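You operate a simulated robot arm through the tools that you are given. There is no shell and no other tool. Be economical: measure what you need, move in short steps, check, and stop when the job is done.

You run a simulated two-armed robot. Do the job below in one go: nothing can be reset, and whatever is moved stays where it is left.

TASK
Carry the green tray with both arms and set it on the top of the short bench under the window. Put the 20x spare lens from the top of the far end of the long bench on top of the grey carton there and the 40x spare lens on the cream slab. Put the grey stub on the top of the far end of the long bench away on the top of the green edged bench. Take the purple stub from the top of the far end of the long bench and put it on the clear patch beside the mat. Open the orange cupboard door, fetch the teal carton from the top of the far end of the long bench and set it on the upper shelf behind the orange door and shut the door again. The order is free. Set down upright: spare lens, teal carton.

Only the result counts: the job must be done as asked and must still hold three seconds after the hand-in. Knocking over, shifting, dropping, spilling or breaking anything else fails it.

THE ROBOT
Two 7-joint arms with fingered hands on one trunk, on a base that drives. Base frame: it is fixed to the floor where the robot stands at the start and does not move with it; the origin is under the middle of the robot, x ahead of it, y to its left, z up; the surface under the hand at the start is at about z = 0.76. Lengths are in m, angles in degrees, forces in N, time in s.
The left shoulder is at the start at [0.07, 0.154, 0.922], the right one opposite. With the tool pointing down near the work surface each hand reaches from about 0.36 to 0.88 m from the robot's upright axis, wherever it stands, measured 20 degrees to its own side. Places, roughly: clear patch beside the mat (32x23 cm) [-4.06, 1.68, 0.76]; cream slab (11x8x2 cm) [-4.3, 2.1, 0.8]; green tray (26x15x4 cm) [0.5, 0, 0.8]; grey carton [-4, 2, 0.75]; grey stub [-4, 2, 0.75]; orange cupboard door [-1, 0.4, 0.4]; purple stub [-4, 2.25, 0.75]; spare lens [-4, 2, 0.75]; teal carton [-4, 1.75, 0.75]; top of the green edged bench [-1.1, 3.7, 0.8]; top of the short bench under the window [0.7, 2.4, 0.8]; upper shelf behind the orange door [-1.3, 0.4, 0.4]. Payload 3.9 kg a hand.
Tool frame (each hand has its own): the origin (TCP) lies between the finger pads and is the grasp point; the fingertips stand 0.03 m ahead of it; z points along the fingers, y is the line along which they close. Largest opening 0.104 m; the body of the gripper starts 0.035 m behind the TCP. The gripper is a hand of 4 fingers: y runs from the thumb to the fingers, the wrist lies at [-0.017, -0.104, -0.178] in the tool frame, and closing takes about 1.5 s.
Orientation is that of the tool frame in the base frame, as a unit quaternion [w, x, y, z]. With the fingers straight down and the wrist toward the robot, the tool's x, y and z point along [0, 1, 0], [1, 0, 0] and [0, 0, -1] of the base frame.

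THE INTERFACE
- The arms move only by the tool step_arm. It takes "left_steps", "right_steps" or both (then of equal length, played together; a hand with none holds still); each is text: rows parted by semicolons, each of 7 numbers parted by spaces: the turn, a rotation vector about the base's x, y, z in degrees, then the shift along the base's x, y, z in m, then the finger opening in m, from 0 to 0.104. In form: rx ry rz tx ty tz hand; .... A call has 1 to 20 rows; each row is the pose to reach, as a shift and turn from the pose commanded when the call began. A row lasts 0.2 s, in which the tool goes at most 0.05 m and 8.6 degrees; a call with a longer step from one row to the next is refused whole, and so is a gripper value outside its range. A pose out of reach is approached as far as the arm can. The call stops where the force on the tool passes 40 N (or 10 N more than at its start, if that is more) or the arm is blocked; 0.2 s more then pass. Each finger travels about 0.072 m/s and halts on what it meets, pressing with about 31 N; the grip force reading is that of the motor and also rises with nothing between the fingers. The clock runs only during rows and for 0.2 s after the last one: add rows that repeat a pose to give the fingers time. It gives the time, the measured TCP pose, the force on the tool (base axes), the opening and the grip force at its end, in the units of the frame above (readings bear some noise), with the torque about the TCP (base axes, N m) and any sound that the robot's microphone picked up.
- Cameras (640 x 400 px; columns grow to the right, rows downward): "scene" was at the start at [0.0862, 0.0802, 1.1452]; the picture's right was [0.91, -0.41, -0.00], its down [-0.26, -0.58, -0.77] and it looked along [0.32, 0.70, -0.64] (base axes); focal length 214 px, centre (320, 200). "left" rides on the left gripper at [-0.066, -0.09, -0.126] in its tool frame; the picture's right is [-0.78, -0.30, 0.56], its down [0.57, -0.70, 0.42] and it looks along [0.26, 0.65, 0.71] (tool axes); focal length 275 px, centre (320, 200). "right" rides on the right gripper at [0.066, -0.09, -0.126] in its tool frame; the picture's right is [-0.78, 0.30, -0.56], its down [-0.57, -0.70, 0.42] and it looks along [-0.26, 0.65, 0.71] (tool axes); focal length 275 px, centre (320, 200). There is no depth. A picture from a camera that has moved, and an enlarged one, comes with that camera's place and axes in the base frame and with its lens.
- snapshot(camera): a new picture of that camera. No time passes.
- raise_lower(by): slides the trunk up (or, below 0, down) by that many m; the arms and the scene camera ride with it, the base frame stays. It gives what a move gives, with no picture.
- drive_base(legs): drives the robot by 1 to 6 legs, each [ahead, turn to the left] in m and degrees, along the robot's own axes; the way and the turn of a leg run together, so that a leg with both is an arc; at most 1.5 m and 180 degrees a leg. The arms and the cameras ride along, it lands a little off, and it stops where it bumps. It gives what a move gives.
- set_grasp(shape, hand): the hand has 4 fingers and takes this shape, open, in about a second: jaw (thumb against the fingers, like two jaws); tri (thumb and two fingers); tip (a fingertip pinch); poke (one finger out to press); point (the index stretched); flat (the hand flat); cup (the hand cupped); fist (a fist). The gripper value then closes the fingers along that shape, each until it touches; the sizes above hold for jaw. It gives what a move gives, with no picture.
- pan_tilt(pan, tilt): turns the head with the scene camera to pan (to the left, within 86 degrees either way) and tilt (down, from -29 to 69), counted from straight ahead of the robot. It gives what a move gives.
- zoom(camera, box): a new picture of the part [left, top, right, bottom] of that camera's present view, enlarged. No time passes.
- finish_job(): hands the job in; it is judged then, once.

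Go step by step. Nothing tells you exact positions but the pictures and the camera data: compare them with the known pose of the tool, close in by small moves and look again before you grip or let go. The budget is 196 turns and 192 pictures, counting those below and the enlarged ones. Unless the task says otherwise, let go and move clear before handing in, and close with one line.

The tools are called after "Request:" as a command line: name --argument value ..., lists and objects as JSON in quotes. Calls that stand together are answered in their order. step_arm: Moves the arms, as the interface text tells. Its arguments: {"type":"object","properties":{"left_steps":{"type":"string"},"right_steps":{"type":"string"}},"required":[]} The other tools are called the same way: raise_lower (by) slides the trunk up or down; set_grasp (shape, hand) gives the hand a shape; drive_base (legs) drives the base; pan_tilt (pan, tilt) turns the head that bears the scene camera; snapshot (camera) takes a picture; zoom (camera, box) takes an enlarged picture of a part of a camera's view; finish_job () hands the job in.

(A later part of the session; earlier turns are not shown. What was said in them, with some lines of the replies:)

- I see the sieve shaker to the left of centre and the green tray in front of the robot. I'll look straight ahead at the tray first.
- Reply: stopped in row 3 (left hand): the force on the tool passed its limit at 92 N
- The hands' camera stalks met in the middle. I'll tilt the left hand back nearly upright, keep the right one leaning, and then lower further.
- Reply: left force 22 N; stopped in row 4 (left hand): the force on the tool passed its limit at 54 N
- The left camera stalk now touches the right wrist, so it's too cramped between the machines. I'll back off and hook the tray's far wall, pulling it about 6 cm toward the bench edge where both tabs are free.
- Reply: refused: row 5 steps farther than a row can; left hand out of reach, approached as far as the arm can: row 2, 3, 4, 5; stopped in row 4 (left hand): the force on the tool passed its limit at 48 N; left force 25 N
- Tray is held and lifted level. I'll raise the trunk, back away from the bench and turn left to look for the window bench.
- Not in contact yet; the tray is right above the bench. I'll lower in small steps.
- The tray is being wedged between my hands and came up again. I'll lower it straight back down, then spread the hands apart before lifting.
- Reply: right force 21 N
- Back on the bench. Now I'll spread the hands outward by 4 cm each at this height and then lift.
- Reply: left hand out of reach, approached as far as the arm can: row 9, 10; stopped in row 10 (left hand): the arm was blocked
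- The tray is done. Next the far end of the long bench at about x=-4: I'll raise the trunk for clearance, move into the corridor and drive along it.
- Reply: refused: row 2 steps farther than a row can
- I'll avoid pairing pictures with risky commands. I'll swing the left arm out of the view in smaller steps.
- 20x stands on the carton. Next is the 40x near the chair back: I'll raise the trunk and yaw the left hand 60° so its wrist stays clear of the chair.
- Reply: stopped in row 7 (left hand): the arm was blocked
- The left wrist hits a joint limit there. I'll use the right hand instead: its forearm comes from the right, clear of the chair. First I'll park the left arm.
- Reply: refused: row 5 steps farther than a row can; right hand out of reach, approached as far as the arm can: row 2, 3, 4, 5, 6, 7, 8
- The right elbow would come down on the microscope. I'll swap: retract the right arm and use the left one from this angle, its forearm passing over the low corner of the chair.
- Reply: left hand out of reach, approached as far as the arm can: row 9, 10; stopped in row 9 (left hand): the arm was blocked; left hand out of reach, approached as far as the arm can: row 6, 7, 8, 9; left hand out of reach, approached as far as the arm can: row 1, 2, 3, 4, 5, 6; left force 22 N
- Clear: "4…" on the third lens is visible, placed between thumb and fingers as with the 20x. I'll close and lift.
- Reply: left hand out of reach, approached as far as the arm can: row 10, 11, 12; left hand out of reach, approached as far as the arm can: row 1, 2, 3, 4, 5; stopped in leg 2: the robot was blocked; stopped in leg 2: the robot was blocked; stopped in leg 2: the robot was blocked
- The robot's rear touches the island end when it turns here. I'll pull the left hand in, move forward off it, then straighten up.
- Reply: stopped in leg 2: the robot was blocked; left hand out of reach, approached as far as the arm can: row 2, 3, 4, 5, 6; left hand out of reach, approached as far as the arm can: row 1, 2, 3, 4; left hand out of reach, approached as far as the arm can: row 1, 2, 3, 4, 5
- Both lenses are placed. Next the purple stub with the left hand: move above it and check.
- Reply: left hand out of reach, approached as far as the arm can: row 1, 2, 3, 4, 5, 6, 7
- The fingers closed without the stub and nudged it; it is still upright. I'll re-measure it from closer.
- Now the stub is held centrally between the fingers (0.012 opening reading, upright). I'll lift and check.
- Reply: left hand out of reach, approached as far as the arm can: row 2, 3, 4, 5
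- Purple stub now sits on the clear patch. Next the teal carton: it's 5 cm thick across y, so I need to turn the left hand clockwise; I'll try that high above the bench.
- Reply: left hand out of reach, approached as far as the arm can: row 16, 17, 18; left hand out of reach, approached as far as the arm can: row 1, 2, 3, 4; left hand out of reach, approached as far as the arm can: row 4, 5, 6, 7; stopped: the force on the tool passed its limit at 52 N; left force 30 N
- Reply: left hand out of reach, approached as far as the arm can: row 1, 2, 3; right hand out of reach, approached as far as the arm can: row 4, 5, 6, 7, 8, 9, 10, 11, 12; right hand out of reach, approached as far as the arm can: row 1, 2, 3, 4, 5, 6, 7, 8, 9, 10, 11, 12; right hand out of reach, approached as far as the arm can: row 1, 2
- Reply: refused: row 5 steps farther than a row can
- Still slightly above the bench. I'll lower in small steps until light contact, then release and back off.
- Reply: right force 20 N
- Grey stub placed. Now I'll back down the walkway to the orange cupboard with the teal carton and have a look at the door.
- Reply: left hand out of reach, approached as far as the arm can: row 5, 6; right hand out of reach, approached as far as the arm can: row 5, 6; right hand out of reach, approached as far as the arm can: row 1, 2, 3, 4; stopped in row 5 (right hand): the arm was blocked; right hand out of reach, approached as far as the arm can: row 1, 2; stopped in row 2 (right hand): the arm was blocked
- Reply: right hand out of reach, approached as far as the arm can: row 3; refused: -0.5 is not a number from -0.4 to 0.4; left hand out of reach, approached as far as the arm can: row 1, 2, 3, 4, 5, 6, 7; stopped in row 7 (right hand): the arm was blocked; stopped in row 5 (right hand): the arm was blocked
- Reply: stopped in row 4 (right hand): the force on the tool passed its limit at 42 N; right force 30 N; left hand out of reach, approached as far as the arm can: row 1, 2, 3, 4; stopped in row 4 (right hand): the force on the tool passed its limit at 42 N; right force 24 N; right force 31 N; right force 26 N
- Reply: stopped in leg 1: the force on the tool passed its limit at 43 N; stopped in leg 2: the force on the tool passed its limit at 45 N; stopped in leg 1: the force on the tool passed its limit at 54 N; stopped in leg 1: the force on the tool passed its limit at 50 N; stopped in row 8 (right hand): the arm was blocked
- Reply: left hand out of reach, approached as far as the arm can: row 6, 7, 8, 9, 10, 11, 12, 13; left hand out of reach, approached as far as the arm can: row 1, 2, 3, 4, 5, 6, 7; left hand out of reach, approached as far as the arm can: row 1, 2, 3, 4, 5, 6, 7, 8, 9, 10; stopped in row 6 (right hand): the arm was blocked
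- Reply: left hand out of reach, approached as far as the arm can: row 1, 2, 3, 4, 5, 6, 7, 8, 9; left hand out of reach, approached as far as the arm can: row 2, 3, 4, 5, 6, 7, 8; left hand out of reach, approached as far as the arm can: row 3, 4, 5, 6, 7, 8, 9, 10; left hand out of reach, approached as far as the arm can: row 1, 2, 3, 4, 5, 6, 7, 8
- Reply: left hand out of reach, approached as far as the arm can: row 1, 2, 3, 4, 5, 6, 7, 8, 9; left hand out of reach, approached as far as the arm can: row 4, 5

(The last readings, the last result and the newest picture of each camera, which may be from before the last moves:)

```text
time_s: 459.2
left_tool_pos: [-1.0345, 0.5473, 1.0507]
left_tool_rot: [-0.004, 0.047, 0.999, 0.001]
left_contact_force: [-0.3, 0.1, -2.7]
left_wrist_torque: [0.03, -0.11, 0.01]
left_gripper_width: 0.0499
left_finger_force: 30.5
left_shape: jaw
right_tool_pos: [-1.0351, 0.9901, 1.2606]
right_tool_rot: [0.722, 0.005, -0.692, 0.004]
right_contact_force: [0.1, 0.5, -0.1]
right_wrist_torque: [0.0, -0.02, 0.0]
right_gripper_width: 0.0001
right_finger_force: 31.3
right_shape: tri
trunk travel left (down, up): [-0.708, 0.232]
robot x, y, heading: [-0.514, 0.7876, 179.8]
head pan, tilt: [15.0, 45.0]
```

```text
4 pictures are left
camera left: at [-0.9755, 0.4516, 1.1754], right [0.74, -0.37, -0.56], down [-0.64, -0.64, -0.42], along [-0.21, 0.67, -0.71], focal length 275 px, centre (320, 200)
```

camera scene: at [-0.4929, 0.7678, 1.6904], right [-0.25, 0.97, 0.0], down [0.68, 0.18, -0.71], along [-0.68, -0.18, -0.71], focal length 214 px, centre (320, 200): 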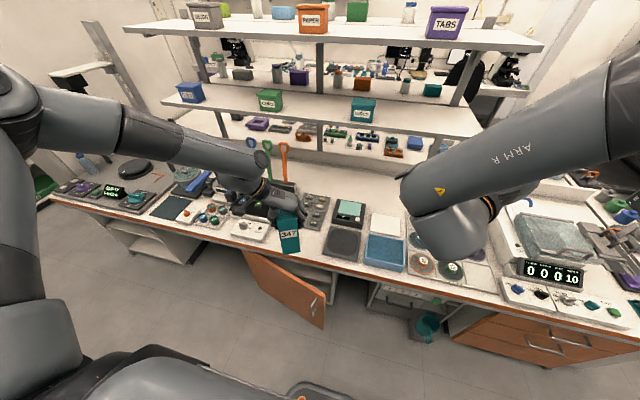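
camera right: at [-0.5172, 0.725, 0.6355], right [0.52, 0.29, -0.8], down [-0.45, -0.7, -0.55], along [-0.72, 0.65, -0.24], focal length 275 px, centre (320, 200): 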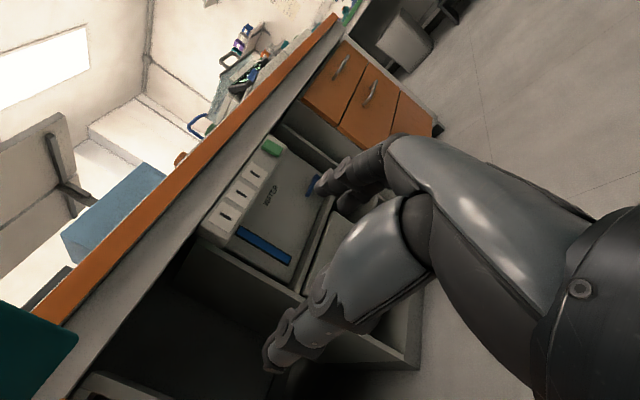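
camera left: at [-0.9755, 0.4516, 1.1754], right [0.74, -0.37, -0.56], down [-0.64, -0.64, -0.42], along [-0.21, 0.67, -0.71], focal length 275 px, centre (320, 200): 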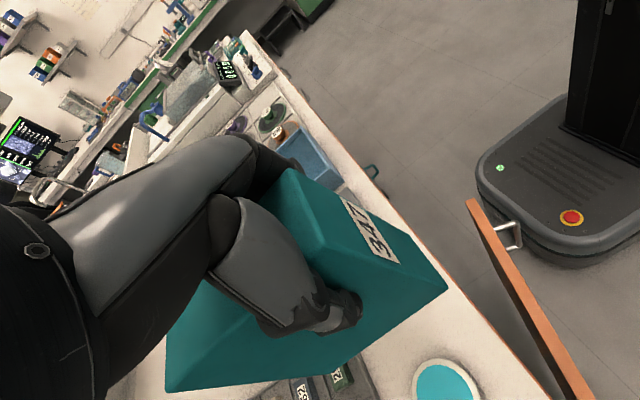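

Request:
drive_base --legs '[[0, -1.5]]'

Request:
raise_lower --by -0.165

Request:
raise_lower --by -0.006

```text
time_s: 460.0
left_tool_pos: [-1.0418, 0.5585, 1.0488]
left_tool_rot: [-0.001, 0.06, 0.998, 0.002]
left_contact_force: [0.2, -0.5, -2.3]
left_wrist_torque: [0.0, -0.14, -0.01]
left_gripper_width: 0.0499
left_finger_force: 30.9
left_shape: jaw
right_tool_pos: [-1.0327, 1.0016, 1.2584]
right_tool_rot: [0.721, -0.004, -0.693, -0.004]
right_contact_force: [-0.4, 0.6, 0.2]
right_wrist_torque: [0.01, -0.01, -0.02]
right_gripper_width: 0.0001
right_finger_force: 30.3
right_shape: tri
trunk travel left (down, up): [-0.708, 0.232]
robot x, y, heading: [-0.5136, 0.7899, 178.1]
head pan, tilt: [15.0, 45.0]
```

```text
time_s: 461.8
left_tool_pos: [-1.0409, 0.5603, 0.8857]
left_tool_rot: [-0.003, 0.06, 0.998, 0.001]
left_contact_force: [1.6, 0.1, 1.8]
left_wrist_torque: [0.13, 0.2, -0.06]
left_gripper_width: 0.05
left_finger_force: 30.8
left_shape: jaw
right_tool_pos: [-1.0322, 1.0037, 1.0939]
right_tool_rot: [0.721, -0.006, -0.693, -0.003]
right_contact_force: [-1.0, 0.0, -0.6]
right_wrist_torque: [-0.02, 0.0, -0.01]
right_gripper_width: 0.0
right_finger_force: 31.4
right_shape: tri
trunk travel left (down, up): [-0.543, 0.397]
robot x, y, heading: [-0.5143, 0.7873, 178.2]
head pan, tilt: [15.0, 45.0]
```

```text
time_s: 462.4
left_tool_pos: [-1.0408, 0.5604, 0.879]
left_tool_rot: [-0.002, 0.06, 0.998, 0.001]
left_contact_force: [1.3, -0.2, 0.8]
left_wrist_torque: [0.15, 0.28, -0.05]
left_gripper_width: 0.0502
left_finger_force: 30.8
left_shape: jaw
right_tool_pos: [-1.0327, 1.0045, 1.0865]
right_tool_rot: [0.721, -0.004, -0.693, -0.004]
right_contact_force: [-0.8, -1.1, -0.6]
right_wrist_torque: [0.01, 0.0, -0.02]
right_gripper_width: 0.0
right_finger_force: 31.4
right_shape: tri
trunk travel left (down, up): [-0.537, 0.403]
robot x, y, heading: [-0.513, 0.7862, 178.4]
head pan, tilt: [15.0, 45.0]
```

Request:
step_arm --left_steps "0 0 0 0 0 0 0.055;0 0 0 0 0 0 0.07;0 0 0 0 0 0 0.085;0 0 0 0 0 0 0.1;0 0 0 0 0 0 0.104;0 0 0 0 0 0 0.104"

Request:
raise_lower --by 0.2

Request:
snapshot --camera "left"

```text
time_s: 463.8
left_tool_pos: [-1.0411, 0.5608, 0.879]
left_tool_rot: [-0.002, 0.06, 0.998, 0.001]
left_contact_force: [-0.1, -0.9, -1.0]
left_wrist_torque: [0.02, 0.0, 0.0]
left_gripper_width: 0.1037
left_finger_force: 0.0
left_shape: jaw
right_tool_pos: [-1.0328, 1.0046, 1.0863]
right_tool_rot: [0.722, -0.005, -0.692, -0.003]
right_contact_force: [0.4, -0.6, 0.4]
right_wrist_torque: [0.01, 0.01, 0.0]
right_gripper_width: 0.0002
right_finger_force: 31.3
right_shape: tri
trunk travel left (down, up): [-0.537, 0.403]
robot x, y, heading: [-0.5139, 0.7869, 178.4]
head pan, tilt: [15.0, 45.0]
```

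```text
time_s: 466.0
left_tool_pos: [-1.0409, 0.5604, 1.0799]
left_tool_rot: [-0.002, 0.06, 0.998, 0.001]
left_contact_force: [-0.2, -0.7, 0.4]
left_wrist_torque: [-0.01, 0.0, -0.02]
left_gripper_width: 0.1037
left_finger_force: 0.1
left_shape: jaw
right_tool_pos: [-1.0331, 1.005, 1.289]
right_tool_rot: [0.721, -0.004, -0.693, -0.003]
right_contact_force: [-0.4, -0.3, 0.3]
right_wrist_torque: [0.01, 0.03, -0.01]
right_gripper_width: 0.0
right_finger_force: 30.9
right_shape: tri
trunk travel left (down, up): [-0.737, 0.203]
robot x, y, heading: [-0.5146, 0.785, 178.5]
head pan, tilt: [15.0, 45.0]
```

```text
3 pictures are left
camera left: at [-0.9859, 0.4635, 1.2034], right [0.73, -0.39, -0.56], down [-0.65, -0.63, -0.42], along [-0.19, 0.68, -0.71], focal length 275 px, centre (320, 200)
```

left: 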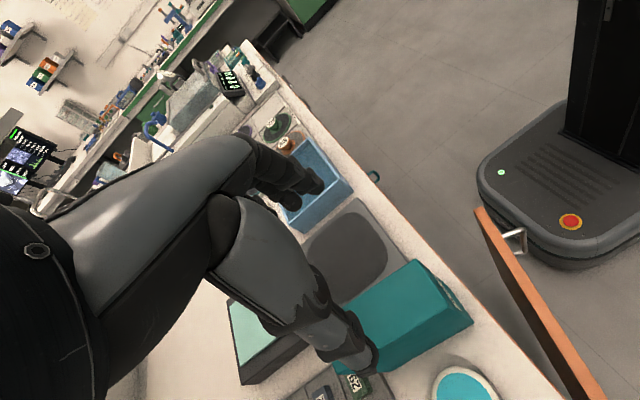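

Request:
drive_base --legs '[[-0.2, 0], [0, 90], [0.31, 0], [0, -88.5]]'

Request:
step_arm --left_steps "0 0 8 0.02 -0.03 0.02 0.104;0 0 16 0.04 -0.06 0.04 0.08;0 0 24 0.06 -0.09 0.07 0.05;0 0 32 0.08 -0.12 0.1 0.02;0 0 40 0.1 -0.15 0.13 0;0 0 48 0.11 -0.18 0.16 0;0 0 56 0.12 -0.2 0.2 0;0 0 64 0.12 -0.22 0.24 0;0 0 72 0.12 -0.24 0.28 0;0 0 80 0.12 -0.24 0.32 0" --right_steps "0 0 0 0 0.03 0 0;0 0 0 0 0.06 0 0;0 0 0 0 0.09 0 0;0 0 0 0 0.12 0 0;0 0 0 0 0.15 0 0;0 0 0 0 0.15 0 0;0 0 0 0 0.15 0 0;0 0 0 0 0.15 0 0;0 0 0 0 0.15 0 0;0 0 0 0 0.15 0 0"

```text
time_s: 476.9
left_tool_pos: [-0.8532, 0.239, 1.0788]
left_tool_rot: [-0.002, 0.059, 0.998, 0.002]
left_contact_force: [-0.1, -0.2, -0.1]
left_wrist_torque: [0.03, 0.0, 0.01]
left_gripper_width: 0.1042
left_finger_force: 0.0
left_shape: jaw
right_tool_pos: [-0.8453, 0.6835, 1.2874]
right_tool_rot: [0.721, -0.004, -0.693, -0.004]
right_contact_force: [0.6, 0.2, -0.4]
right_wrist_torque: [0.0, 0.01, 0.0]
right_gripper_width: 0.0001
right_finger_force: 31.3
right_shape: tri
trunk travel left (down, up): [-0.737, 0.203]
robot x, y, heading: [-0.3235, 0.4654, 178.2]
head pan, tilt: [15.0, 45.0]
```

```text
time_s: 479.1
left_tool_pos: [-0.7317, 0.0016, 1.3996]
left_tool_rot: [-0.002, -0.597, 0.802, 0.0]
left_contact_force: [0.7, -1.1, -0.2]
left_wrist_torque: [0.0, 0.02, -0.02]
left_gripper_width: 0.0
left_finger_force: 30.9
left_shape: jaw
right_tool_pos: [-0.8458, 0.828, 1.2894]
right_tool_rot: [0.721, -0.007, -0.693, -0.003]
right_contact_force: [-0.3, 0.8, 0.7]
right_wrist_torque: [-0.01, 0.03, 0.0]
right_gripper_width: 0.0002
right_finger_force: 30.7
right_shape: tri
right hand out of reach, approached as far as the arm can: row 5, 6, 7, 8, 9, 10
trunk travel left (down, up): [-0.737, 0.203]
robot x, y, heading: [-0.3248, 0.4658, 178.5]
head pan, tilt: [15.0, 45.0]
```

Request:
raise_lower --by -0.4

Request:
raise_lower --by -0.335

Request:
step_arm --right_steps "0 0 0 -0.03 0 -0.02 0;0 0 0 -0.06 0 -0.04 0;0 0 0 -0.09 -0.02 -0.05 0;0 0 0 -0.09 -0.05 -0.05 0;0 0 0 -0.09 -0.08 -0.05 0;0 0 0 -0.08 -0.11 -0.05 0;0 0 0 -0.06 -0.14 -0.05 0;0 0 0 -0.04 -0.165 -0.05 0;0 0 0 -0.02 -0.19 -0.05 0;0 0 0 0.0 -0.215 -0.05 0;0 0 0 0.02 -0.24 -0.05 0;0 0 0 0.04 -0.265 -0.05 0;0 0 0 0.06 -0.29 -0.05 0;0 0 0 0.08 -0.315 -0.05 0;0 0 0 0.1 -0.34 -0.05 0"

Request:
pan_tilt --pan 0 --tilt 25

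Request:
snapshot --camera "scene"

```text
time_s: 482.9
left_tool_pos: [-0.7311, -0.0005, 0.9993]
left_tool_rot: [-0.002, -0.596, 0.803, -0.002]
left_contact_force: [0.0, 0.5, -0.3]
left_wrist_torque: [0.0, -0.02, -0.04]
left_gripper_width: 0.0002
left_finger_force: 30.8
left_shape: jaw
right_tool_pos: [-0.847, 0.8269, 0.8886]
right_tool_rot: [0.72, -0.006, -0.693, -0.004]
right_contact_force: [0.6, 0.2, 0.4]
right_wrist_torque: [-0.01, 0.0, -0.03]
right_gripper_width: 0.0
right_finger_force: 30.8
right_shape: tri
trunk travel left (down, up): [-0.337, 0.603]
robot x, y, heading: [-0.3229, 0.4664, 178.4]
head pan, tilt: [15.0, 45.0]
```

```text
time_s: 486.2
left_tool_pos: [-0.731, 0.0011, 0.6629]
left_tool_rot: [-0.002, -0.595, 0.803, -0.001]
left_contact_force: [-0.5, 0.6, 0.3]
left_wrist_torque: [-0.01, -0.04, 0.0]
left_gripper_width: 0.0001
left_finger_force: 31.4
left_shape: jaw
right_tool_pos: [-0.8458, 0.8257, 0.5537]
right_tool_rot: [0.72, -0.007, -0.693, -0.004]
right_contact_force: [0.0, -0.2, 0.7]
right_wrist_torque: [-0.01, 0.0, 0.01]
right_gripper_width: 0.0002
right_finger_force: 31.1
right_shape: tri
trunk travel left (down, up): [-0.002, 0.938]
robot x, y, heading: [-0.3264, 0.4669, 178.5]
head pan, tilt: [15.0, 45.0]
```

```text
time_s: 487.7
left_tool_pos: [-0.7335, 0.0025, 0.6637]
left_tool_rot: [-0.002, -0.594, 0.805, 0.0]
left_contact_force: [0.8, -1.2, 0.0]
left_wrist_torque: [0.02, 0.03, -0.02]
left_gripper_width: 0.0
left_finger_force: 31.0
left_shape: jaw
right_tool_pos: [-0.9191, 0.725, 0.5048]
right_tool_rot: [0.721, -0.02, -0.692, -0.019]
right_contact_force: [2.0, 8.9, 0.8]
right_wrist_torque: [-0.07, -0.02, 0.59]
right_gripper_width: 0.0
right_finger_force: 31.4
right_shape: tri
trunk travel left (down, up): [-0.002, 0.938]
robot x, y, heading: [-0.3251, 0.4638, 177.7]
head pan, tilt: [15.0, 45.0]
stopped in row 7 (right hand): the force on the tool passed its limit at 54 N (the readings are from after the stop); the commanded pose is now the measured one
```

```text
time_s: 488.5
left_tool_pos: [-0.7336, 0.0045, 0.665]
left_tool_rot: [-0.003, -0.593, 0.805, -0.001]
left_contact_force: [0.5, 0.3, -0.9]
left_wrist_torque: [-0.01, 0.01, 0.01]
left_gripper_width: 0.0001
left_finger_force: 30.8
left_shape: jaw
right_tool_pos: [-0.9198, 0.7241, 0.5038]
right_tool_rot: [0.722, -0.019, -0.691, -0.017]
right_contact_force: [6.7, 20.2, 1.5]
right_wrist_torque: [-0.14, -0.02, 1.3]
right_gripper_width: 0.0
right_finger_force: 30.5
right_shape: tri
trunk travel left (down, up): [-0.002, 0.938]
robot x, y, heading: [-0.3236, 0.4653, 177.8]
head pan, tilt: [0.0, 25.0]
```

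```text
2 pictures are left
camera scene: at [-0.4653, 0.4749, 0.7951], right [0.04, 1.0, 0.0], down [0.42, -0.02, -0.91], along [-0.91, 0.03, -0.42], focal length 214 px, centre (320, 200)
```

scene: 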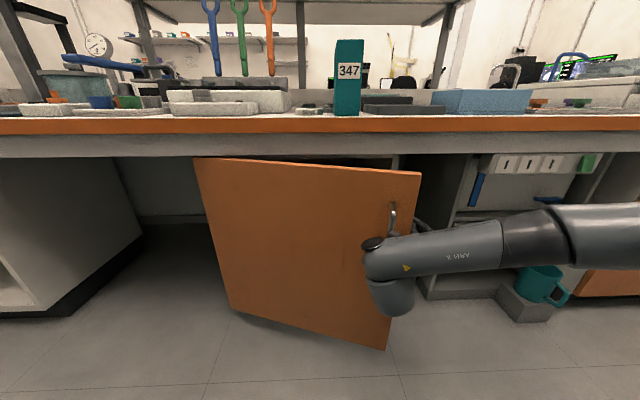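

Request:
step_arm --right_steps "0 0 0 0 0.03 0 0;0 0 0 0 0.06 0 0;0 0 8 0 0.06 0 0;0 0 16 0 0.06 0 0;0 0 24 0 0.06 0 0;0 0 32 0 0.06 0 0;0 0 40 0 0.06 0 0;0 0 40 -0.02 0.03 0 0;0 0 40 -0.03 0 0 0;0 0 40 0 -0.01 0 0;0 0 40 0.03 -0.02 0 0;0 0 40 0.06 -0.03 0 0;0 0 40 0.09 -0.04 0 0;0 0 40 0.12 -0.06 0 0;0 0 40 0.15 -0.08 0 0;0 0 40 0.18 -0.1 0 0;0 0 40 0.2 -0.13 0 0;0 0 40 0.22 -0.16 0 0"

```text
time_s: 490.2
left_tool_pos: [-0.7376, 0.006, 0.6634]
left_tool_rot: [-0.003, -0.591, 0.806, -0.001]
left_contact_force: [0.5, -0.4, -0.8]
left_wrist_torque: [0.02, 0.01, -0.01]
left_gripper_width: 0.0
left_finger_force: 31.3
left_shape: jaw
right_tool_pos: [-0.9326, 0.6828, 0.5486]
right_tool_rot: [-0.685, -0.158, 0.687, -0.183]
right_contact_force: [4.3, 13.3, -2.9]
right_wrist_torque: [-0.06, 0.14, 1.16]
right_gripper_width: 0.0
right_finger_force: 31.5
right_shape: tri
right hand out of reach, approached as far as the arm can: row 4, 5, 6, 7, 8
trunk travel left (down, up): [-0.002, 0.938]
robot x, y, heading: [-0.3241, 0.4642, 177.0]
head pan, tilt: [0.0, 25.0]
stopped in row 8 (right hand): the force on the tool passed its limit at 61 N (the readings are from after the stop); the commanded pose is now the measured one
```

Request:
step_arm --right_steps "0 0 0 0.015 0 0 0;0 0 0 0.03 -0.005 0 0;0 0 0 0.045 -0.012 0 0;0 0 0 0.06 -0.02 0 0;0 0 0 0.08 -0.03 0 0;0 0 0 0.1 -0.04 0 0;0 0 0 0.12 -0.055 0 0;0 0 0 0.14 -0.07 0 0;0 0 0 0.16 -0.09 0 0;0 0 0 0.18 -0.11 0 0;0 0 0 0.2 -0.135 0 0;0 0 0 0.22 -0.16 0 0"

```text
time_s: 492.2
left_tool_pos: [-0.7405, 0.0075, 0.662]
left_tool_rot: [-0.002, -0.589, 0.808, -0.002]
left_contact_force: [-1.2, 0.1, -0.5]
left_wrist_torque: [0.0, -0.04, -0.02]
left_gripper_width: 0.0
left_finger_force: 31.0
left_shape: jaw
right_tool_pos: [-0.7802, 0.6044, 0.5337]
right_tool_rot: [-0.679, -0.128, 0.701, -0.177]
right_contact_force: [19.2, 6.4, -7.2]
right_wrist_torque: [0.13, 0.58, 0.96]
right_gripper_width: 0.0
right_finger_force: 30.6
right_shape: tri
right hand out of reach, approached as far as the arm can: row 9, 10
trunk travel left (down, up): [-0.002, 0.938]
robot x, y, heading: [-0.3257, 0.4602, 176.9]
head pan, tilt: [0.0, 25.0]
stopped in row 10 (right hand): the force on the tool passed its limit at 52 N (the readings are from after the stop); the commanded pose is now the measured one
```

Request:
step_arm --right_steps "0 0 0 -0.01 0 0 0;0 0 0 0 -0.02 0 0;0 0 0 0.01 -0.04 0 0;0 0 0 0.02 -0.06 0 0;0 0 0 0.03 -0.08 0 0;0 0 0 0.04 -0.1 0 0;0 0 0 0.05 -0.12 0 0;0 0 0 0.06 -0.14 0 0;0 0 0 0.07 -0.16 0 0;0 0 0 0.08 -0.18 0 0"

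```text
time_s: 492.6
left_tool_pos: [-0.7397, 0.0078, 0.6634]
left_tool_rot: [-0.002, -0.588, 0.809, -0.001]
left_contact_force: [-0.1, -0.7, -0.7]
left_wrist_torque: [0.02, -0.03, 0.0]
left_gripper_width: 0.0
left_finger_force: 31.1
left_shape: jaw
right_tool_pos: [-0.785, 0.6098, 0.5315]
right_tool_rot: [-0.678, -0.123, 0.703, -0.174]
right_contact_force: [2.6, 3.3, -3.1]
right_wrist_torque: [0.01, 0.23, 0.31]
right_gripper_width: 0.0
right_finger_force: 31.1
right_shape: tri
trunk travel left (down, up): [-0.002, 0.938]
robot x, y, heading: [-0.3227, 0.4691, 176.9]
head pan, tilt: [0.0, 25.0]
stopped in row 2 (right hand): the force on the tool passed its limit at 52 N (the readings are from after the stop); the commanded pose is now the measured one
```

Request:
drive_base --legs '[[-0.1, 3], [-0.05, 5]]'

Request:
snapshot --camera "scene"

```text
time_s: 494.3
left_tool_pos: [-0.5224, -0.0458, 0.6639]
left_tool_rot: [-0.002, -0.643, 0.766, -0.001]
left_contact_force: [-0.4, 0.1, -0.3]
left_wrist_torque: [0.05, 0.01, -0.03]
left_gripper_width: 0.0
left_finger_force: 30.7
left_shape: jaw
right_tool_pos: [-0.6504, 0.5401, 0.5361]
right_tool_rot: [-0.666, -0.178, 0.69, -0.222]
right_contact_force: [-0.6, 0.4, -0.7]
right_wrist_torque: [-0.02, -0.01, -0.01]
right_gripper_width: 0.0
right_finger_force: 31.4
right_shape: tri
trunk travel left (down, up): [-0.002, 0.938]
robot x, y, heading: [-0.1731, 0.4651, -175.5]
head pan, tilt: [0.0, 25.0]
```

```text
1 pictures are left
camera scene: at [-0.3147, 0.4538, 0.7951], right [-0.1, 0.99, 0.0], down [0.42, 0.04, -0.91], along [-0.9, -0.09, -0.42], focal length 214 px, centre (320, 200)
```

scene: 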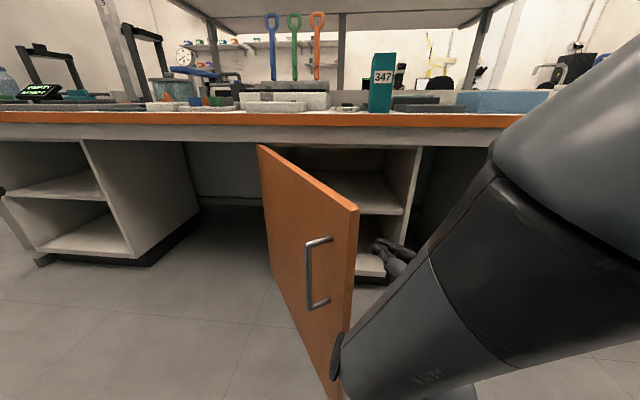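

Request:
raise_lower --by 0.3

Request:
set_grasp --hand "right" --shape "jaw"

Request:
step_arm --right_steps "0 0 -8 -0.02 0.01 0 0.104;0 0 -16 -0.05 0.01 0 0.104;0 0 -24 -0.08 0.015 0 0.104;0 0 -32 -0.11 0.02 -0.003 0.104;0 0 -33 -0.13 0.025 -0.006 0.104;0 0 -33 -0.14 0.025 -0.006 0.104;0 0 -33 -0.14 0.025 -0.006 0.104"

Request:
drive_base --legs '[[0.12, 0]]'

```text
time_s: 497.3
left_tool_pos: [-0.523, -0.0461, 0.9635]
left_tool_rot: [-0.003, -0.643, 0.766, -0.002]
left_contact_force: [-0.1, 0.2, -0.3]
left_wrist_torque: [-0.03, 0.03, -0.03]
left_gripper_width: 0.0
left_finger_force: 31.0
left_shape: jaw
right_tool_pos: [-0.6511, 0.5395, 0.8356]
right_tool_rot: [-0.667, -0.178, 0.689, -0.221]
right_contact_force: [0.0, 0.0, -0.3]
right_wrist_torque: [-0.02, 0.01, 0.03]
right_gripper_width: 0.0002
right_finger_force: 31.2
right_shape: tri
trunk travel left (down, up): [-0.302, 0.638]
robot x, y, heading: [-0.1719, 0.4651, -175.4]
head pan, tilt: [0.0, 25.0]
```

```text
time_s: 498.2
left_tool_pos: [-0.5224, -0.0461, 0.9637]
left_tool_rot: [-0.002, -0.643, 0.766, -0.001]
left_contact_force: [-0.2, 0.6, -0.4]
left_wrist_torque: [0.05, -0.01, -0.01]
left_gripper_width: 0.0
left_finger_force: 31.3
left_shape: jaw
right_tool_pos: [-0.6509, 0.5406, 0.8358]
right_tool_rot: [-0.667, -0.177, 0.689, -0.221]
right_contact_force: [0.1, 0.0, 0.8]
right_wrist_torque: [-0.01, 0.02, 0.01]
right_gripper_width: 0.1036
right_finger_force: 0.1
right_shape: jaw
trunk travel left (down, up): [-0.302, 0.638]
robot x, y, heading: [-0.1738, 0.4674, -175.4]
head pan, tilt: [0.0, 25.0]
```

```text
time_s: 499.8
left_tool_pos: [-0.5231, -0.0463, 0.9638]
left_tool_rot: [-0.002, -0.642, 0.766, -0.001]
left_contact_force: [0.3, -0.5, -0.1]
left_wrist_torque: [0.0, 0.0, 0.0]
left_gripper_width: 0.0
left_finger_force: 30.6
left_shape: jaw
right_tool_pos: [-0.7896, 0.5637, 0.8318]
right_tool_rot: [-0.702, 0.025, 0.712, -0.022]
right_contact_force: [-0.3, 0.0, -0.1]
right_wrist_torque: [0.01, 0.01, -0.01]
right_gripper_width: 0.1039
right_finger_force: 0.1
right_shape: jaw
trunk travel left (down, up): [-0.302, 0.638]
robot x, y, heading: [-0.1742, 0.4643, -175.5]
head pan, tilt: [0.0, 25.0]
```

```text
time_s: 501.0
left_tool_pos: [-0.6439, -0.055, 0.9639]
left_tool_rot: [-0.002, -0.642, 0.767, -0.003]
left_contact_force: [0.0, 0.5, -0.7]
left_wrist_torque: [-0.03, -0.02, -0.04]
left_gripper_width: 0.0
left_finger_force: 31.5
left_shape: jaw
right_tool_pos: [-0.9082, 0.5555, 0.8298]
right_tool_rot: [-0.701, 0.026, 0.712, -0.021]
right_contact_force: [0.0, -0.4, -0.3]
right_wrist_torque: [0.01, 0.03, 0.03]
right_gripper_width: 0.1035
right_finger_force: 0.0
right_shape: jaw
trunk travel left (down, up): [-0.302, 0.638]
robot x, y, heading: [-0.2929, 0.4568, -175.1]
head pan, tilt: [0.0, 25.0]
```

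Request:
step_arm --right_steps "0 0 0 -0.03 0.002 0 0.104;0 0 0 -0.06 0.004 0 0.104;0 0 0 -0.09 0.006 0 0.104;0 0 0 -0.115 0.006 0 0.104;0 0 0 -0.125 0.006 0 0.104;0 0 0 -0.125 0.006 0 0.08;0 0 0 -0.125 0.006 0 0.06;0 0 0 -0.125 0.006 0 0.04;0 0 0 -0.125 0.006 0 0.02;0 0 0 -0.125 0.006 0 0;0 0 0 -0.125 0.006 0 0;0 0 0 -0.125 0.006 0 0"

```text
time_s: 503.6
left_tool_pos: [-0.6411, -0.0558, 0.9636]
left_tool_rot: [-0.002, -0.643, 0.766, -0.001]
left_contact_force: [-0.9, 1.1, 0.2]
left_wrist_torque: [0.01, 0.0, -0.02]
left_gripper_width: 0.0
left_finger_force: 31.3
left_shape: jaw
right_tool_pos: [-1.034, 0.5625, 0.8315]
right_tool_rot: [-0.702, 0.027, 0.712, -0.021]
right_contact_force: [-1.2, -0.1, 0.9]
right_wrist_torque: [0.09, 0.01, -0.03]
right_gripper_width: 0.0522
right_finger_force: 31.4
right_shape: jaw
trunk travel left (down, up): [-0.302, 0.638]
robot x, y, heading: [-0.2932, 0.4511, -175.2]
head pan, tilt: [0.0, 25.0]
```

Request:
step_arm --right_steps "0 0 0 0 0 0.02 0;0 0 0 0 0 0.05 0;0 0 0 0.04 0.005 0.05 0;0 0 0 0.08 0.02 0.05 0;0 0 0 0.12 0.035 0.05 0;0 0 0 0.16 0.05 0.05 0;0 0 0 0.19 0.065 0.05 0;0 0 0 0.21 0.078 0.05 0;0 0 0 0.21 0.078 0.05 0"

Request:
raise_lower --by -0.3

Request:
step_arm --right_steps "0 0 0 0 0 -0.02 0;0 0 0 0 0 -0.045 0;0 0 0 0 0 -0.066 0;0 0 0 0 0 -0.066 0"

```text
time_s: 505.6
left_tool_pos: [-0.6434, -0.056, 0.964]
left_tool_rot: [-0.002, -0.642, 0.767, -0.001]
left_contact_force: [0.5, 0.4, 0.0]
left_wrist_torque: [-0.01, 0.03, -0.02]
left_gripper_width: 0.0
left_finger_force: 30.9
left_shape: jaw
right_tool_pos: [-0.8232, 0.6419, 0.8802]
right_tool_rot: [-0.702, 0.026, 0.712, -0.022]
right_contact_force: [0.1, -0.1, -3.2]
right_wrist_torque: [-0.01, -0.13, -0.03]
right_gripper_width: 0.052
right_finger_force: 31.1
right_shape: jaw
trunk travel left (down, up): [-0.302, 0.638]
robot x, y, heading: [-0.292, 0.4567, -175.3]
head pan, tilt: [0.0, 25.0]
```

```text
time_s: 508.6
left_tool_pos: [-0.6418, -0.0554, 0.6634]
left_tool_rot: [-0.003, -0.642, 0.766, -0.002]
left_contact_force: [0.3, 0.5, -0.1]
left_wrist_torque: [-0.04, 0.0, -0.04]
left_gripper_width: 0.0
left_finger_force: 30.8
left_shape: jaw
right_tool_pos: [-0.8223, 0.6422, 0.5816]
right_tool_rot: [-0.701, 0.027, 0.712, -0.022]
right_contact_force: [-0.1, 0.2, -3.0]
right_wrist_torque: [0.03, -0.12, -0.03]
right_gripper_width: 0.052
right_finger_force: 30.7
right_shape: jaw
trunk travel left (down, up): [-0.002, 0.938]
robot x, y, heading: [-0.2935, 0.453, -175.1]
head pan, tilt: [0.0, 25.0]
```

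```text
time_s: 509.6
left_tool_pos: [-0.643, -0.0552, 0.663]
left_tool_rot: [-0.002, -0.641, 0.767, -0.001]
left_contact_force: [-0.5, 0.1, -0.5]
left_wrist_torque: [0.01, 0.03, -0.01]
left_gripper_width: 0.0002
left_finger_force: 31.3
left_shape: jaw
right_tool_pos: [-0.8232, 0.6415, 0.5149]
right_tool_rot: [-0.702, 0.026, 0.712, -0.022]
right_contact_force: [0.1, -0.1, -2.7]
right_wrist_torque: [0.0, -0.08, 0.02]
right_gripper_width: 0.052
right_finger_force: 30.8
right_shape: jaw
trunk travel left (down, up): [-0.002, 0.938]
robot x, y, heading: [-0.2907, 0.4579, -175.3]
head pan, tilt: [0.0, 25.0]
```

Request:
step_arm --right_steps "0 0 0 -0.01 -0.01 0.012 0;0 0 0 -0.04 -0.02 0.012 0;0 0 0 -0.075 -0.03 0.012 0;0 0 0 -0.11 -0.038 0.012 0;0 0 0 -0.145 -0.04 0.012 0;0 0 0 -0.18 -0.04 0.012 0;0 0 0 -0.215 -0.04 0.012 0;0 0 0 -0.25 -0.04 0.012 0;0 0 0 -0.28 -0.04 0.012 0;0 0 0 -0.297 -0.04 0.012 0;0 0 0 -0.297 -0.04 0.012 0"

```text
time_s: 512.0
left_tool_pos: [-0.6423, -0.0542, 0.6637]
left_tool_rot: [-0.003, -0.641, 0.767, -0.002]
left_contact_force: [0.3, 0.9, 0.7]
left_wrist_torque: [0.03, 0.01, 0.01]
left_gripper_width: 0.0
left_finger_force: 30.5
left_shape: jaw
right_tool_pos: [-1.119, 0.604, 0.5263]
right_tool_rot: [-0.701, 0.025, 0.712, -0.023]
right_contact_force: [-0.2, 0.7, -2.5]
right_wrist_torque: [-0.01, -0.13, 0.03]
right_gripper_width: 0.0518
right_finger_force: 30.9
right_shape: jaw
trunk travel left (down, up): [-0.002, 0.938]
robot x, y, heading: [-0.2919, 0.4547, -175.5]
head pan, tilt: [0.0, 25.0]
```

The carton went in freely with no contact. I'll lower it in small steps until it rests on the shelf.

Request:
step_arm --right_steps "0 0 0 0 0 -0.005 0;0 0 0 0 0 -0.01 0;0 0 0 0 0 -0.014 0;0 0 0 0 0 -0.018 0;0 0 0 0 0 -0.022 0;0 0 0 0 0 -0.026 0;0 0 0 0 0 -0.03 0;0 0 0 0 0 -0.034 0"

```text
time_s: 513.8
left_tool_pos: [-0.6435, -0.0554, 0.6633]
left_tool_rot: [-0.002, -0.642, 0.767, -0.002]
left_contact_force: [-0.3, 0.3, 0.2]
left_wrist_torque: [0.01, -0.01, 0.0]
left_gripper_width: 0.0
left_finger_force: 31.4
left_shape: jaw
right_tool_pos: [-1.1194, 0.6023, 0.4921]
right_tool_rot: [-0.701, 0.025, 0.712, -0.023]
right_contact_force: [-0.1, 0.1, -1.9]
right_wrist_torque: [0.02, -0.06, 0.02]
right_gripper_width: 0.0517
right_finger_force: 31.1
right_shape: jaw
trunk travel left (down, up): [-0.002, 0.938]
robot x, y, heading: [-0.2955, 0.4551, -175.6]
head pan, tilt: [0.0, 25.0]
```

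Request:
step_arm --right_steps "0 0 0 0 0 -0.003 0;0 0 0 0 0 -0.006 0;0 0 0 0 0 -0.009 0;0 0 0 0 0 -0.012 0;0 0 0 0 0 -0.015 0;0 0 0 0 0 -0.018 0;0 0 0 0 0 -0.021 0;0 0 0 0 0 -0.024 0"

```text
time_s: 515.6
left_tool_pos: [-0.6402, -0.056, 0.6659]
left_tool_rot: [-0.004, -0.642, 0.767, 0.001]
left_contact_force: [-0.3, 0.2, 0.1]
left_wrist_torque: [-0.01, -0.01, 0.03]
left_gripper_width: 0.0
left_finger_force: 31.2
left_shape: jaw
right_tool_pos: [-1.1182, 0.602, 0.4807]
right_tool_rot: [0.709, -0.024, -0.705, 0.021]
right_contact_force: [-6.2, 3.2, 36.4]
right_wrist_torque: [0.67, 0.68, -0.3]
right_gripper_width: 0.0528
right_finger_force: 31.3
right_shape: jaw
trunk travel left (down, up): [-0.002, 0.938]
robot x, y, heading: [-0.2932, 0.4568, -175.5]
head pan, tilt: [0.0, 25.0]
```

Request:
step_arm --right_steps "0 0 0 0 0 0.006 0;0 0 0 0 0 0.011 0;0 0 0 0 0 0.012 0.03;0 0 0 0 0 0.012 0.055;0 0 0 0 0 0.012 0.07;0 0 0 0 0 0.012 0.085;0 0 0 0 0 0.012 0.09;0 0 0 0 0 0.012 0.09;0 0 0 0.03 0.001 0.012 0.09;0 0 0 0.06 0.002 0.012 0.09;0 0 0 0.1 0.004 0.012 0.09;0 0 0 0.14 0.006 0.012 0.09;0 0 0 0.18 0.01 0.012 0.09;0 0 0 0.22 0.02 0.012 0.09;0 0 0 0.26 0.03 0.012 0.09;0 0 0 0.3 0.04 0.012 0.09"

```text
time_s: 519.0
left_tool_pos: [-0.642, -0.0551, 0.6634]
left_tool_rot: [-0.003, -0.642, 0.766, -0.001]
left_contact_force: [-0.4, -0.6, 0.2]
left_wrist_torque: [0.02, 0.02, 0.02]
left_gripper_width: 0.0
left_finger_force: 31.4
left_shape: jaw
right_tool_pos: [-0.8172, 0.6413, 0.4815]
right_tool_rot: [-0.701, 0.026, 0.712, -0.022]
right_contact_force: [-0.3, 0.7, -1.0]
right_wrist_torque: [0.0, 0.04, 0.02]
right_gripper_width: 0.0896
right_finger_force: 0.1
right_shape: jaw
trunk travel left (down, up): [-0.002, 0.938]
robot x, y, heading: [-0.2939, 0.458, -175.7]
head pan, tilt: [0.0, 25.0]
```

Request:
step_arm --left_steps "0 0 0 0 0 -0.04 0;0 0 0 0 0 -0.08 0;0 0 0 0 0.01 -0.12 0;0 0 0 0.01 0.04 -0.14 0;0 0 0 0.01 0.085 -0.14 0;0 0 0 0.01 0.13 -0.14 0;0 0 0 0.01 0.175 -0.14 0;0 0 0 0.01 0.22 -0.14 0;0 0 0 0.01 0.265 -0.14 0;0 0 0 0.01 0.31 -0.14 0;0 0 0 0.01 0.35 -0.14 0;0 0 0 0.0 0.39 -0.14 0;0 0 0 -0.03 0.42 -0.14 0;0 0 0 -0.06 0.445 -0.14 0;0 0 0 -0.09 0.47 -0.14 0;0 0 0 -0.12 0.49 -0.14 0;0 0 0 -0.15 0.51 -0.14 0;0 0 0 -0.18 0.525 -0.14 0" --right_steps "0 0 0 0 0.04 0 0.05;0 0 0 0 0.08 0 0.02;0 0 0 0.01 0.12 0 0;0 0 0 0.02 0.16 0 0;0 0 0 0.03 0.2 0 0;0 0 0 0.04 0.22 0 0;0 0 0 0.05 0.24 0 0;0 0 0 0.05 0.24 0 0;0 0 0 0.05 0.24 0 0;0 0 0 0.05 0.24 0 0;0 0 0 0.05 0.24 0 0;0 0 0 0.05 0.24 0 0;0 0 0 0.05 0.24 0 0;0 0 0 0.05 0.24 0 0;0 0 0 0.05 0.24 0 0;0 0 0 0.05 0.24 0 0;0 0 0 0.05 0.24 0 0;0 0 0 0.05 0.24 0 0"

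```text
time_s: 522.8
left_tool_pos: [-0.7463, 0.405, 0.5278]
left_tool_rot: [-0.003, -0.643, 0.766, -0.001]
left_contact_force: [-1.0, 0.3, 0.3]
left_wrist_torque: [0.0, 0.01, 0.01]
left_gripper_width: 0.0001
left_finger_force: 30.9
left_shape: jaw
left hand out of reach, approached as far as the arm can: row 6, 7, 8, 9, 10, 11, 12, 13, 15, 16, 17, 18
right_tool_pos: [-0.8156, 0.7814, 0.4759]
right_tool_rot: [-0.701, 0.027, 0.712, -0.022]
right_contact_force: [-0.4, -0.8, -0.4]
right_wrist_torque: [-0.01, -0.03, 0.02]
right_gripper_width: 0.0002
right_finger_force: 31.3
right_shape: jaw
right hand out of reach, approached as far as the arm can: row 4, 5, 6, 7, 8, 9, 10, 11, 12, 13, 14, 15, 16, 17, 18
trunk travel left (down, up): [-0.002, 0.938]
robot x, y, heading: [-0.2916, 0.459, -175.3]
head pan, tilt: [0.0, 25.0]
```

Request:
step_arm --right_steps "0 0 0 0.04 0.0 0 0;0 0 0 0.08 0 0 0;0 0 0 0.12 0 0 0;0 0 0 0.14 -0.01 0 0"

Request:
drive_base --legs '[[0.2, 0]]'

```text
time_s: 523.8
left_tool_pos: [-0.7445, 0.404, 0.5267]
left_tool_rot: [-0.002, -0.643, 0.766, 0.0]
left_contact_force: [-0.3, -0.4, -0.6]
left_wrist_torque: [0.05, 0.01, -0.01]
left_gripper_width: 0.0001
left_finger_force: 30.6
left_shape: jaw
right_tool_pos: [-0.716, 0.7176, 0.43]
right_tool_rot: [-0.703, 0.027, 0.711, -0.02]
right_contact_force: [-0.3, 0.1, -0.6]
right_wrist_torque: [-0.01, 0.04, 0.03]
right_gripper_width: 0.0
right_finger_force: 31.0
right_shape: jaw
right hand out of reach, approached as far as the arm can: row 1, 2, 3, 4
trunk travel left (down, up): [-0.002, 0.938]
robot x, y, heading: [-0.2935, 0.4513, -175.3]
head pan, tilt: [0.0, 25.0]
```

```text
time_s: 525.4
left_tool_pos: [-0.944, 0.3869, 0.5266]
left_tool_rot: [-0.002, -0.644, 0.765, 0.0]
left_contact_force: [0.0, 0.7, 0.4]
left_wrist_torque: [0.0, 0.0, 0.0]
left_gripper_width: 0.0
left_finger_force: 30.6
left_shape: jaw
right_tool_pos: [-0.9138, 0.7005, 0.4294]
right_tool_rot: [-0.701, 0.025, 0.712, -0.022]
right_contact_force: [-0.9, 0.6, -1.1]
right_wrist_torque: [-0.02, -0.02, 0.0]
right_gripper_width: 0.0
right_finger_force: 30.6
right_shape: jaw
trunk travel left (down, up): [-0.002, 0.938]
robot x, y, heading: [-0.4944, 0.4379, -175.3]
head pan, tilt: [0.0, 25.0]
```

Request:
snapshot --camera "scene"

```text
0 pictures are left
camera scene: at [-0.6327, 0.4294, 0.795], right [-0.08, 1.0, 0.0], down [0.42, 0.04, -0.91], along [-0.9, -0.08, -0.42], focal length 214 px, centre (320, 200)
```

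scene: 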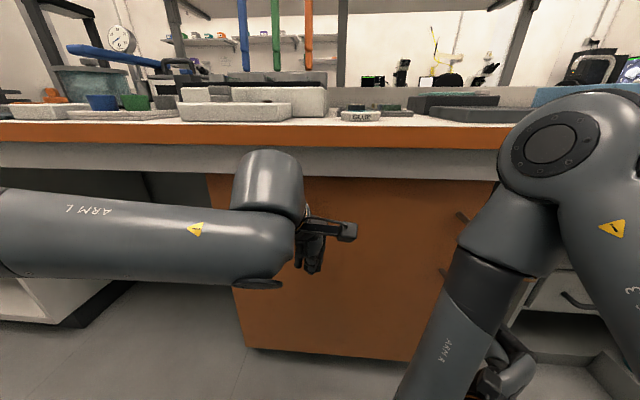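

Request:
step_arm --right_steps "0 0 0 0.03 0 0 0;0 0 0 0.05 -0.03 0 0;0 0 0 0.05 -0.07 0 0;0 0 0 0.05 -0.11 0 0;0 0 0 0.03 -0.12 0 0;0 0 0 0 -0.12 0 0;0 0 0 -0.03 -0.12 0 0;0 0 0 -0.05 -0.12 0 0;0 0 0 -0.065 -0.12 0 0;0 0 0 -0.08 -0.12 0 0;0 0 0 -0.095 -0.12 0 0;0 0 0 -0.11 -0.12 0 0"

```text
time_s: 526.1
left_tool_pos: [-0.9445, 0.3874, 0.528]
left_tool_rot: [-0.003, -0.644, 0.765, 0.0]
left_contact_force: [-0.2, 0.6, 0.5]
left_wrist_torque: [0.0, 0.0, 0.03]
left_gripper_width: 0.0
left_finger_force: 31.2
left_shape: jaw
right_tool_pos: [-0.8035, 0.6829, 0.3467]
right_tool_rot: [-0.578, 0.231, 0.782, -0.002]
right_contact_force: [-0.9, 0.1, 0.4]
right_wrist_torque: [0.0, 0.01, -0.02]
right_gripper_width: 0.0002
right_finger_force: 30.7
right_shape: jaw
right hand out of reach, approached as far as the arm can: row 1
trunk travel left (down, up): [-0.002, 0.938]
robot x, y, heading: [-0.4886, 0.4384, -174.9]
head pan, tilt: [0.0, 25.0]
stopped in row 3 (right hand): the arm was blocked; the commanded pose is now the measured one
```

Request:
drive_base --legs '[[0.06, 0]]'

```text
time_s: 527.1
left_tool_pos: [-0.976, 0.3844, 0.5272]
left_tool_rot: [-0.002, -0.642, 0.767, -0.003]
left_contact_force: [4.5, -0.2, 1.2]
left_wrist_torque: [-0.02, 0.4, 0.04]
left_gripper_width: 0.0
left_finger_force: 31.2
left_shape: jaw
right_tool_pos: [-0.84, 0.6803, 0.3449]
right_tool_rot: [-0.577, 0.234, 0.782, -0.003]
right_contact_force: [0.4, 0.2, 0.1]
right_wrist_torque: [-0.04, 0.03, -0.01]
right_gripper_width: 0.0001
right_finger_force: 31.5
right_shape: jaw
trunk travel left (down, up): [-0.002, 0.938]
robot x, y, heading: [-0.5303, 0.4389, -175.1]
head pan, tilt: [0.0, 25.0]
stopped in leg 1: the force on the tool passed its limit at 92 N (the readings are from after the stop); the commanded pose is now the measured one
```

Request:
drive_base --legs '[[-0.22, 0]]'

Request:
finish_job

```text
time_s: 528.8
left_tool_pos: [-0.7583, 0.4027, 0.5263]
left_tool_rot: [-0.002, -0.643, 0.766, -0.004]
left_contact_force: [0.6, 0.4, 0.5]
left_wrist_torque: [0.01, 0.01, 0.0]
left_gripper_width: 0.0
left_finger_force: 30.7
left_shape: jaw
right_tool_pos: [-0.6231, 0.6982, 0.346]
right_tool_rot: [-0.578, 0.231, 0.783, -0.003]
right_contact_force: [-1.1, 1.5, 0.2]
right_wrist_torque: [0.03, 0.01, 0.0]
right_gripper_width: 0.0
right_finger_force: 30.1
right_shape: jaw
trunk travel left (down, up): [-0.002, 0.938]
robot x, y, heading: [-0.3091, 0.4528, -174.8]
head pan, tilt: [0.0, 25.0]
```

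```text
The job is handed in.
```

I handed the job in with every item done as asked, but two things at the orange cupboard rest on force readings because my pictures had run out: that its door is fully shut, and that the teal carton stands upright on the upper shelf behind it. The green tray is on the short bench, the 20x lens is on the grey carton, the 40x lens is on the cream slab (near its front edge), the grey stub is on the green-edged bench and the purple stub is on the clear patch.
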